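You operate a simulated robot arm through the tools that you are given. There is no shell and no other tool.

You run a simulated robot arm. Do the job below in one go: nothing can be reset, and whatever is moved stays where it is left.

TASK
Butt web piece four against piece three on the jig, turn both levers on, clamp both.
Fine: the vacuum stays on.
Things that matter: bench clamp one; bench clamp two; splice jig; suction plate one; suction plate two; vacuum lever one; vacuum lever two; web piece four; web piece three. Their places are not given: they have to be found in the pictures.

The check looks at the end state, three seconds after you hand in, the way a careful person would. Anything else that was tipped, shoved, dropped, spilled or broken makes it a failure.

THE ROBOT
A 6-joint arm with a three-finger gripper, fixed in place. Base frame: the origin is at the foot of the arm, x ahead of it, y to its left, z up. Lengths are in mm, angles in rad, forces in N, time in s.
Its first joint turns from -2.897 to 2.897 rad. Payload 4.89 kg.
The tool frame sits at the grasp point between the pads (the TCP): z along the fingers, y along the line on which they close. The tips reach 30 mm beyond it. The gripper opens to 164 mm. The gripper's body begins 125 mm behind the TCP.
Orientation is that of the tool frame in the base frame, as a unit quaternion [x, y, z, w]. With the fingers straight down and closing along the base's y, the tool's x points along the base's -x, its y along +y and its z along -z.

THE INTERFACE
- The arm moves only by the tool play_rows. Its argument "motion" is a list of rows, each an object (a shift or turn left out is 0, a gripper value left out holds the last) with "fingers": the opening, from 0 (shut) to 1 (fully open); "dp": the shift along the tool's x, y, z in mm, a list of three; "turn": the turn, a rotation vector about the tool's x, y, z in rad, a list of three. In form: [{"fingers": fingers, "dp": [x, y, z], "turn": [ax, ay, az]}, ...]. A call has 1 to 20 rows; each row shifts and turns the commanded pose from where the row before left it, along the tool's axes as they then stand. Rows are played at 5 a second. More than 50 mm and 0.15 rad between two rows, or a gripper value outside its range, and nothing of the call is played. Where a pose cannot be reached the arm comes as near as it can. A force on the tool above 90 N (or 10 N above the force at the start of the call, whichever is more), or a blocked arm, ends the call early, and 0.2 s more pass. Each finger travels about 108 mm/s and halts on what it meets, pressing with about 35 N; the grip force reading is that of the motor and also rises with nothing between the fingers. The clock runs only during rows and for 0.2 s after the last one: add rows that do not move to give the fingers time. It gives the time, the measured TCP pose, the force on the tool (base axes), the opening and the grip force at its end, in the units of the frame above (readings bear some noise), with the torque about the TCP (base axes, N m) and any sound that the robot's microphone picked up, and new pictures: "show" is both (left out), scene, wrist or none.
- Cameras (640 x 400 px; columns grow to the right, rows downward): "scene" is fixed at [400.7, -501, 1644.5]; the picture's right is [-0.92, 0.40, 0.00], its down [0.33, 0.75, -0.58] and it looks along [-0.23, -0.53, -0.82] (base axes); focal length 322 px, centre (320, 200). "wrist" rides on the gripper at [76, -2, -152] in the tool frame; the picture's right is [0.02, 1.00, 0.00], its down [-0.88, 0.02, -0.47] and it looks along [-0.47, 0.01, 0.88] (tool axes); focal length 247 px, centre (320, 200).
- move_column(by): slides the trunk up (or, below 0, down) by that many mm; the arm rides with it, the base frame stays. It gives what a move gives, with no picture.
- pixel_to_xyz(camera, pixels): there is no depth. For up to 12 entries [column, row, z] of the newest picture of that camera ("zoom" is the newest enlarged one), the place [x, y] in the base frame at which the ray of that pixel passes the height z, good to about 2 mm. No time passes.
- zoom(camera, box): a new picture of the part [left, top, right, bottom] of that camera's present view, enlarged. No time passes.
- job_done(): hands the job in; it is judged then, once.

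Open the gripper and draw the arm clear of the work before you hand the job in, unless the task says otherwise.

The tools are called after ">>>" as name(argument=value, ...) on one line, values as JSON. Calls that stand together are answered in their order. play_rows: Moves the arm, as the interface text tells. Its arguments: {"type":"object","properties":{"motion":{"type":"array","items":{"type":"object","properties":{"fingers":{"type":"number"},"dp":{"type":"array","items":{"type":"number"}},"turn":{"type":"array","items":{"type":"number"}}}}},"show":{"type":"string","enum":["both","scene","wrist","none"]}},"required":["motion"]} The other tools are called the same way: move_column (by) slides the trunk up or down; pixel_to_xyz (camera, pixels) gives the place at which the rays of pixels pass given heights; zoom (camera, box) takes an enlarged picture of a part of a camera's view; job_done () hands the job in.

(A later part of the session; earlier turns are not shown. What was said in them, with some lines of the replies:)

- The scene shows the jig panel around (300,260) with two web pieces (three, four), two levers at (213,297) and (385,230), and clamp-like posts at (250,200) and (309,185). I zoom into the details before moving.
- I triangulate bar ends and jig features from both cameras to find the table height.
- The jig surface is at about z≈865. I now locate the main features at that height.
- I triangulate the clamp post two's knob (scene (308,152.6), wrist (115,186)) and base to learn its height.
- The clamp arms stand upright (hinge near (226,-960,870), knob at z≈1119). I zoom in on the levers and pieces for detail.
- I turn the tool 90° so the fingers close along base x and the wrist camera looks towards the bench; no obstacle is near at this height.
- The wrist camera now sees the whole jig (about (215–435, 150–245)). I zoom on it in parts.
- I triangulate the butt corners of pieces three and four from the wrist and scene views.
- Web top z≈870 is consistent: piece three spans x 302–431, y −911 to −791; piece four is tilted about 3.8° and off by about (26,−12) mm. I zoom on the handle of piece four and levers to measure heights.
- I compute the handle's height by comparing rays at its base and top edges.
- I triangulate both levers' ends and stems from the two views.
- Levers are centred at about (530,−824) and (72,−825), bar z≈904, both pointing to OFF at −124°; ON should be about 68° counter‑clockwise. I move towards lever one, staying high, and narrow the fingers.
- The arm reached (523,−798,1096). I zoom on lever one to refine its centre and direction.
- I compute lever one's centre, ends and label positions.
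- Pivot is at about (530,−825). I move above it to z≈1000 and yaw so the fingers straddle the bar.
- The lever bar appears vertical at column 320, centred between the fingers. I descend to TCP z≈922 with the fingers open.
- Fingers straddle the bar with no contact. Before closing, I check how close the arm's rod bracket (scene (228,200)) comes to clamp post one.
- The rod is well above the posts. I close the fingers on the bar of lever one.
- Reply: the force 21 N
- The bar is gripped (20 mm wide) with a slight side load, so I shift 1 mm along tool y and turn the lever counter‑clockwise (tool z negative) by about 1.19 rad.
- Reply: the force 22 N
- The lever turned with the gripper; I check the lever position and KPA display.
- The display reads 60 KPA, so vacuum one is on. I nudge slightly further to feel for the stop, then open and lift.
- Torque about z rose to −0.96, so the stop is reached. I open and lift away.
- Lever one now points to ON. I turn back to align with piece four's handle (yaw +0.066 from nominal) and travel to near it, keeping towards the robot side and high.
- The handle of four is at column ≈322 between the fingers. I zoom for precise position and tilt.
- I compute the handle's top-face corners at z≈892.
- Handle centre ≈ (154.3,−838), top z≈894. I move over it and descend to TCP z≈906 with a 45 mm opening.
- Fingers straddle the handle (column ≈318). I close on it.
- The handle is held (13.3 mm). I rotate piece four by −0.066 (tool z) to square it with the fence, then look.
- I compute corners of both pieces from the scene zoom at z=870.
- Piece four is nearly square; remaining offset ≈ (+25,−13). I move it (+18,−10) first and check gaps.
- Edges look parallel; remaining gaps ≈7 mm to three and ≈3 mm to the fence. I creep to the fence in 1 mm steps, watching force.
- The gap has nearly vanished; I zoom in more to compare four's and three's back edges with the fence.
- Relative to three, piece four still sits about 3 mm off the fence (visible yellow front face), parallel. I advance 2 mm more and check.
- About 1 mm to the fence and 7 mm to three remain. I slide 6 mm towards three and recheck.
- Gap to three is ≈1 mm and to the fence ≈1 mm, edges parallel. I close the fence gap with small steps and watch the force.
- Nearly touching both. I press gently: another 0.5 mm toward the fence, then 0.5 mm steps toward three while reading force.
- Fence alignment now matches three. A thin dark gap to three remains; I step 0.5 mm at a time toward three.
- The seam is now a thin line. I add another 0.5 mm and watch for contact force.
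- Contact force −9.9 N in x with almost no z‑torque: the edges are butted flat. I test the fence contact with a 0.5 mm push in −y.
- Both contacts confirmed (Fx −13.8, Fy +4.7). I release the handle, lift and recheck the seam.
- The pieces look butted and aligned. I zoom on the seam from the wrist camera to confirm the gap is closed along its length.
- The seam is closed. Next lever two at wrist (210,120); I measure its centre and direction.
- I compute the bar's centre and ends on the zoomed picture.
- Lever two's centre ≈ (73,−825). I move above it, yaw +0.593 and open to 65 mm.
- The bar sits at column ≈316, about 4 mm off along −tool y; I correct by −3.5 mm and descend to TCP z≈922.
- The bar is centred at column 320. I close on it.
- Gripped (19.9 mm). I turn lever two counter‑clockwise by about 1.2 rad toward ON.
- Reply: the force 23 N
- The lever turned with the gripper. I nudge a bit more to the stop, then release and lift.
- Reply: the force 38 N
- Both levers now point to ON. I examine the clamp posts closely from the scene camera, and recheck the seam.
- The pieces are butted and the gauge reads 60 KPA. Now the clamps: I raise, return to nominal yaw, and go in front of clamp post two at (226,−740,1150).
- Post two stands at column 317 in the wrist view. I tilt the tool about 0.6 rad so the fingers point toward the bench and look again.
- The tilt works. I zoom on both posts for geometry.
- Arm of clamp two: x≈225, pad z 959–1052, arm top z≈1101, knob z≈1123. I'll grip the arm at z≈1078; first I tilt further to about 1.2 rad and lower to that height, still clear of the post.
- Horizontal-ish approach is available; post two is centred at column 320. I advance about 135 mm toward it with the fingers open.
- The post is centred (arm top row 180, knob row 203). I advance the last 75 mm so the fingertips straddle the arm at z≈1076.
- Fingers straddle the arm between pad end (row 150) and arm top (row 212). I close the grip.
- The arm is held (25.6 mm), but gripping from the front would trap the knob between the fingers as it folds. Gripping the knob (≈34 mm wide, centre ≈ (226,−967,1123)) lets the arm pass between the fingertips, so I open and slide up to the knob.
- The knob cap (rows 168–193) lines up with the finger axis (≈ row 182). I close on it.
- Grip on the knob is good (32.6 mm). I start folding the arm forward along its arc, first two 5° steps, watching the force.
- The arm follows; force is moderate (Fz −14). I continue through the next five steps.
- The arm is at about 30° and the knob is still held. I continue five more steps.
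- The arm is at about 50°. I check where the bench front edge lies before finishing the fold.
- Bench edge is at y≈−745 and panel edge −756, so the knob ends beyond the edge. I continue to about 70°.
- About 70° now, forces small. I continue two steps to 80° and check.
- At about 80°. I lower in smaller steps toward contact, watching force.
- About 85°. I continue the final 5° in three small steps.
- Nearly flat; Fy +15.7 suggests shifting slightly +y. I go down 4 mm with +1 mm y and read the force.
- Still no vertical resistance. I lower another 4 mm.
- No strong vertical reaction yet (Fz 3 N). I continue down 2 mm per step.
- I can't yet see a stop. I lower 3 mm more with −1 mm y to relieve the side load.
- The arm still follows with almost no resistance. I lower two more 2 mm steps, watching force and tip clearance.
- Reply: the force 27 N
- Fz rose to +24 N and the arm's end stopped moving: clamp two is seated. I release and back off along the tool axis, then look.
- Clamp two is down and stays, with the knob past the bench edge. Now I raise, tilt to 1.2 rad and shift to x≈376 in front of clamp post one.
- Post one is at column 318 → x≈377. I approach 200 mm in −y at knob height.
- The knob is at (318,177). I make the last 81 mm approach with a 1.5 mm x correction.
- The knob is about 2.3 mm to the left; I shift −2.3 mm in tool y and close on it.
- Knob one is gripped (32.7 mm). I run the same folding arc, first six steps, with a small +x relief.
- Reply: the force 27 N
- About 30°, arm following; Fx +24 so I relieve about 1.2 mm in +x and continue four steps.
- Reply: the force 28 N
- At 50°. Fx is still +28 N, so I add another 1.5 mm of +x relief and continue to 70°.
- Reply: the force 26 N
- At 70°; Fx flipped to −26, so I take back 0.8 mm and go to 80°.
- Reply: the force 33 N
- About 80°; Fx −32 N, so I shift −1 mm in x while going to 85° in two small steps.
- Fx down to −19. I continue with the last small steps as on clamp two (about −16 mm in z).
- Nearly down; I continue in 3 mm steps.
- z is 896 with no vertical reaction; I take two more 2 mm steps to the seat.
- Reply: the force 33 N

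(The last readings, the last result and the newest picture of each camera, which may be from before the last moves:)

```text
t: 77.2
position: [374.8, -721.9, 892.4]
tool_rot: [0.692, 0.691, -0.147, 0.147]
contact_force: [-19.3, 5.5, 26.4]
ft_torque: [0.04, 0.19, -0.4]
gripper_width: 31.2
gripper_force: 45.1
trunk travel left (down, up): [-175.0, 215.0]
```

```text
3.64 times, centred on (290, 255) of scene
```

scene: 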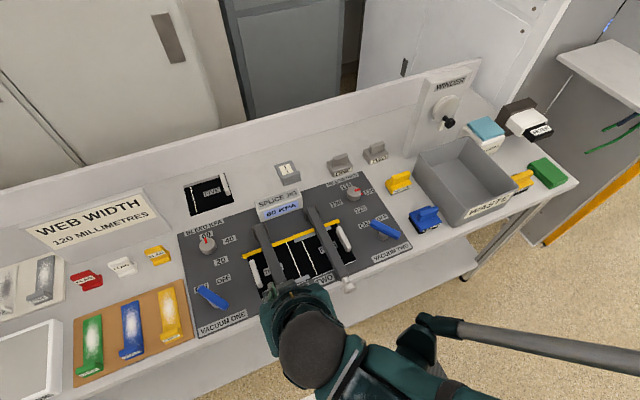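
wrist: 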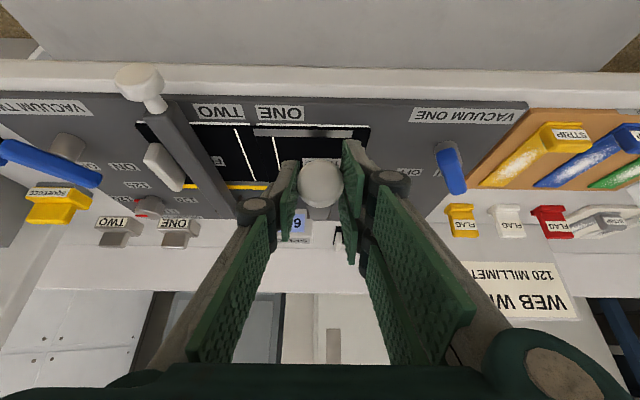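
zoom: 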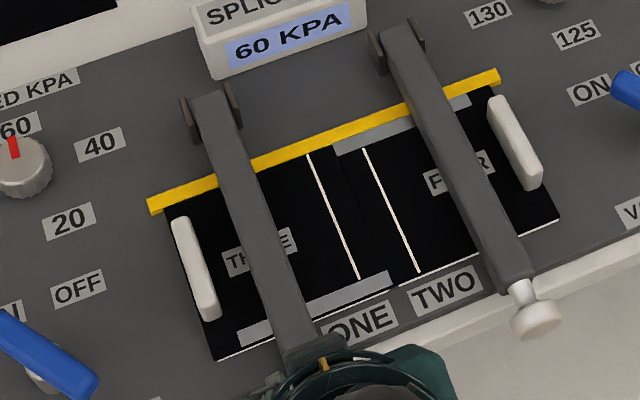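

Fz +26 N: clamp one is seated. I release and back off along the tool axis.

>>> play_rows(motion=[{"fingers": 0.42}, {}, {}, {"dp": [0, 0, -40]}, {"dp": [0, 0, -45]}, {"dp": [0, 0, -45]}, {"dp": [0, 0, -45]}, {"dp": [0, 0, -45]}, {}])

>>> zoom(camera="scene", box=[220, 200, 380, 310])

>>> zoom(camera="wrist", box=[120, 60, 480, 260])

```text
t: 79.2
position: [373.5, -633.9, 1091.5]
tool_rot: [0.692, 0.691, -0.147, 0.147]
contact_force: [-0.6, 0.2, 0.3]
ft_torque: [-0.11, -0.06, 0.01]
gripper_width: 68.7
gripper_force: 0.2
trunk travel left (down, up): [-175.0, 215.0]
```

scene: 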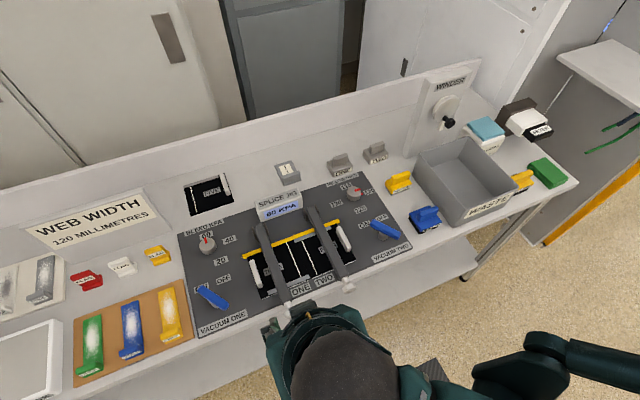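
wrist: 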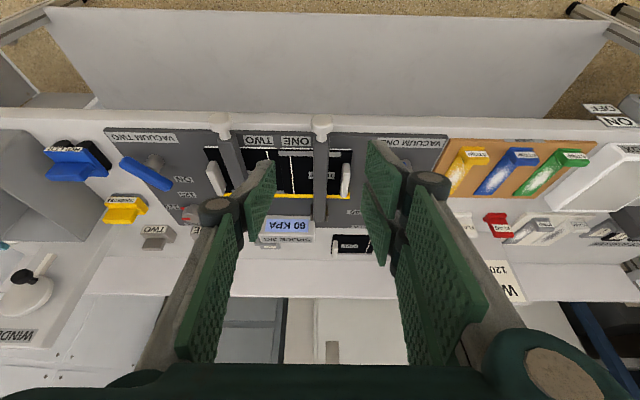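

```text
3.64 times, centred on (300, 255) of scene
```

zoom: 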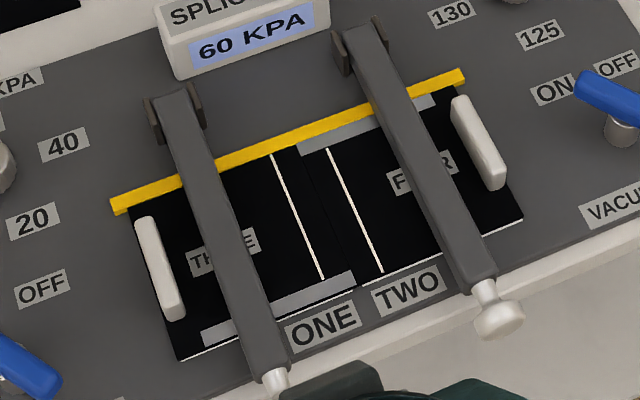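

```text
1.78 times, centred on (300, 160) of wrist
```

zoom: 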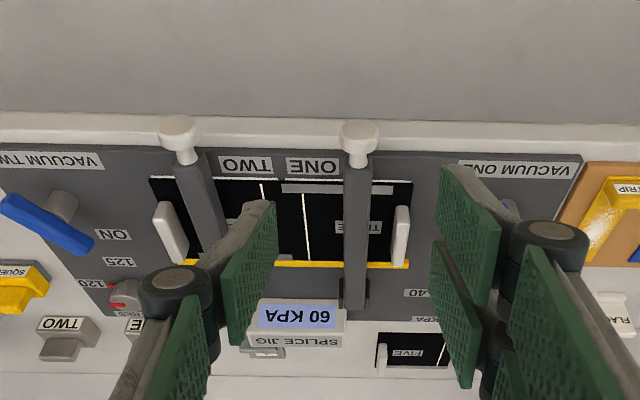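

Both arms are down. I compare clamp two's arm end with the earlier pressed image and recheck the seam, levers and gauge.

>>> zoom(camera="scene", box=[325, 255, 365, 285])

>>> zoom(camera="scene", box=[288, 232, 324, 256])

>>> zoom(camera="scene", box=[294, 262, 330, 286])

```text
13.33 times, centred on (345, 270) of scene
```

zoom: 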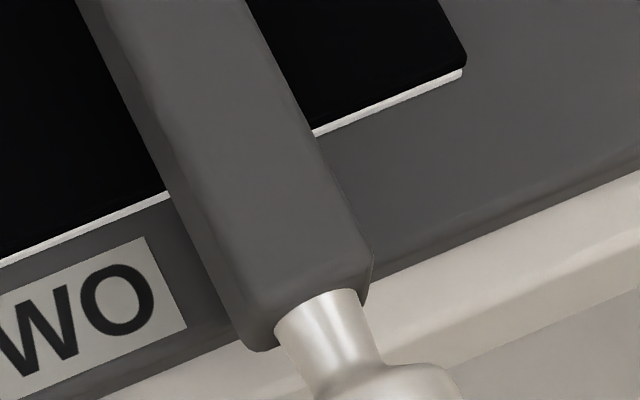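

```text
16.00 times, centred on (306, 244) of scene
```

zoom: 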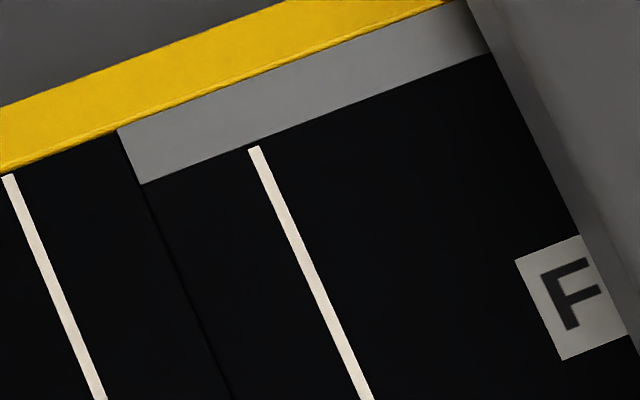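

```text
16.00 times, centred on (312, 274) of scene
```

zoom: 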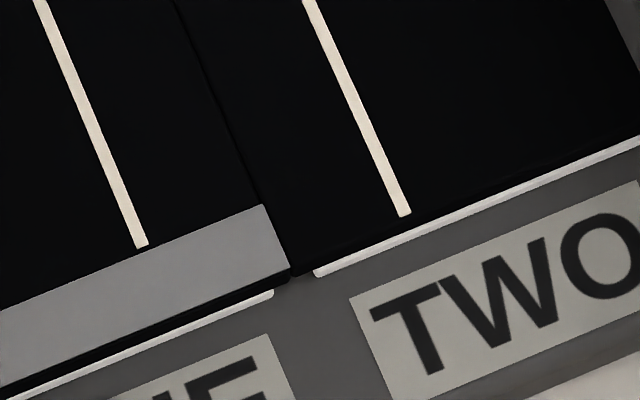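

Clamp two has not rebounded and the seam is unchanged. I triangulate both knobs to confirm the arms are level.

>>> zoom(camera="scene", box=[270, 270, 370, 320])

>>> zoom(camera="wrist", box=[200, 100, 340, 180])

```text
6.40 times, centred on (320, 295) of scene
```

zoom: 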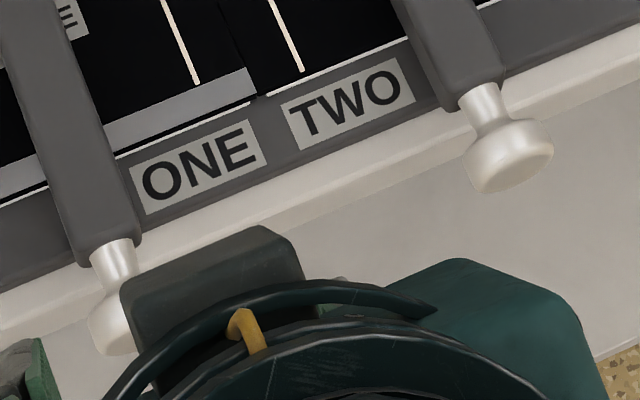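

```text
4.57 times, centred on (270, 140) of wrist
```

zoom: 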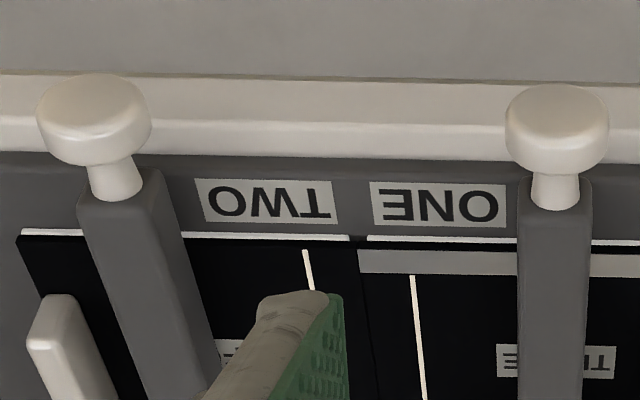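

I compare rays of the stem–arm junctions of both clamps.

>>> pixel_to_xyz(camera="scene", pixels=[[345, 278.3, 870], [345, 278.3, 890], [345, 278.3, 910], [287.2, 302.3, 870], [287.2, 302.3, 890], [287.2, 302.3, 910]])

>>> pixel_to_xyz(camera="wrist", pixels=[[225.2, 137.8, 870], [225.2, 137.8, 890], [225.2, 137.8, 910], [321.6, 139.3, 870], [321.6, 139.3, 890], [321.6, 139.3, 910]])

```text
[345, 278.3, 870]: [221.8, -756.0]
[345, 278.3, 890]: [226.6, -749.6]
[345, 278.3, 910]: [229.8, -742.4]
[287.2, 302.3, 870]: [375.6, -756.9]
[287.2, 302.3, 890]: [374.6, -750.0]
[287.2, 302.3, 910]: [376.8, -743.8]
```

```text
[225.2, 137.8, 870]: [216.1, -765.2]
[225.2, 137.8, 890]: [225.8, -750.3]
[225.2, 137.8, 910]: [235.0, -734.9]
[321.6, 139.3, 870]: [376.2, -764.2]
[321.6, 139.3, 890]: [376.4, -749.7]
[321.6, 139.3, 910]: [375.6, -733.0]
```

Both arms sit at the same level height (z≈890 at stem top, y≈−750), i.e. closed. I open the gripper and draw the arm clear.

>>> play_rows(motion=[{"dp": [3, 0, -42.4]}, {"dp": [3, 0, -42.4]}, {"dp": [3, 0, -42.4]}, {"dp": [3, 0, -42.4], "fingers": 1.0}, {"turn": [0, 0.105, 0]}, {"turn": [0, 0.105, 0]}, {"turn": [0, 0.105, 0]}, {"turn": [0, 0.105, 0]}, {"dp": [30, -30, 0]}, {"dp": [30, -30, 0]}, {}])

>>> zoom(camera="wrist", box=[160, 110, 500, 300])

```text
t: 81.6
position: [312.2, -494.4, 1243.5]
tool_rot: [0.707, 0.707, 0.0, -0.001]
contact_force: [-1.3, 1.6, 0.0]
ft_torque: [-0.2, -0.11, 0.05]
gripper_width: 164.1
gripper_force: 0.0
trunk travel left (down, up): [-175.0, 215.0]
```

scene: 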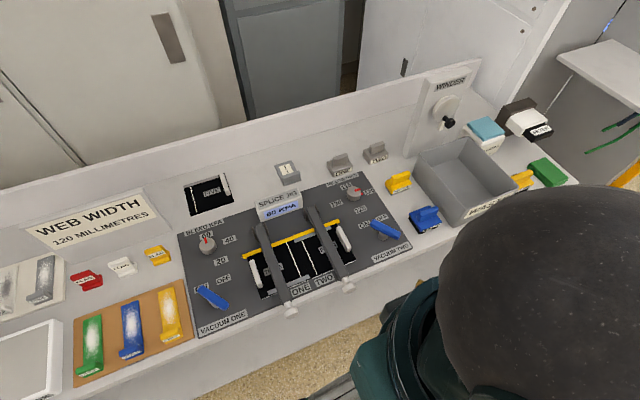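
wrist: 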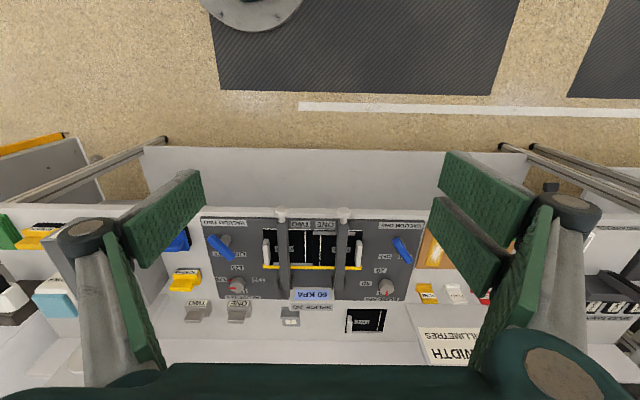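

```text
1.88 times, centred on (330, 205) of wrist
```

zoom: 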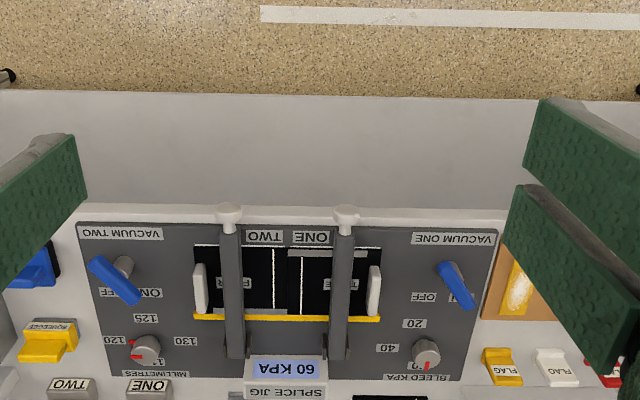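

The view shows both clamps down, both levers on ON, and 60 KPA. One final zoom on the jig before handing in.

>>> zoom(camera="scene", box=[175, 180, 415, 335])

>>> zoom(camera="wrist", box=[255, 210, 375, 285])

```text
2.58 times, centred on (295, 258) of scene
```

zoom: 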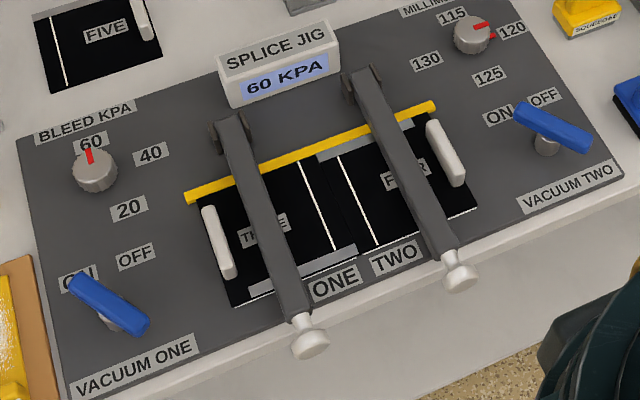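

```text
5.33 times, centred on (315, 248) of wrist
```

zoom: 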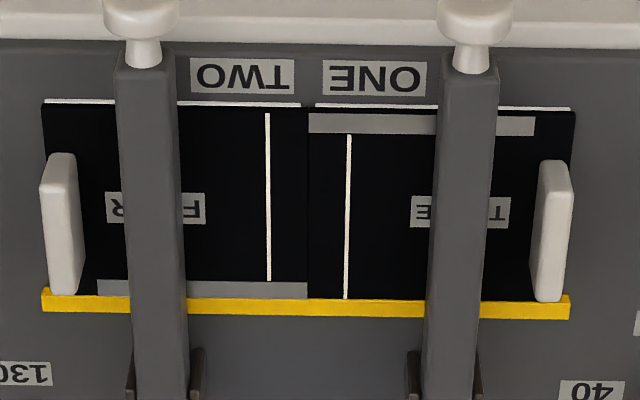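

The pieces are butted edge to edge against the fence. Both levers point to ON with 60 KPA showing, both clamps are closed, and the arm is clear, so I hand in.

>>> job_done()

```text
The job is handed in.
```

The job is handed in. Piece four is butted against piece three on the jig, both vacuum levers are on, and both clamps are down.

- **Butt joint:** Piece four is square to the fence and touching piece three. I felt contact with both while placing it, and the seam looked the same after both clamps were closed.
- **Vacuum:** Both levers were turned until they met their stops. The gauge reads 60 KPA, and the vacuum is still on as you allowed.
- **Clamps:** I pulled both clamp arms down until they pushed back with about 25 N. The check afterwards put both arms at the same height. I could not see directly under the arms to confirm the pads touch the pieces.
- **Rest of the bench:** Nothing else looked disturbed in the final pictures. The gripper is open and the arm is clear of the bench.
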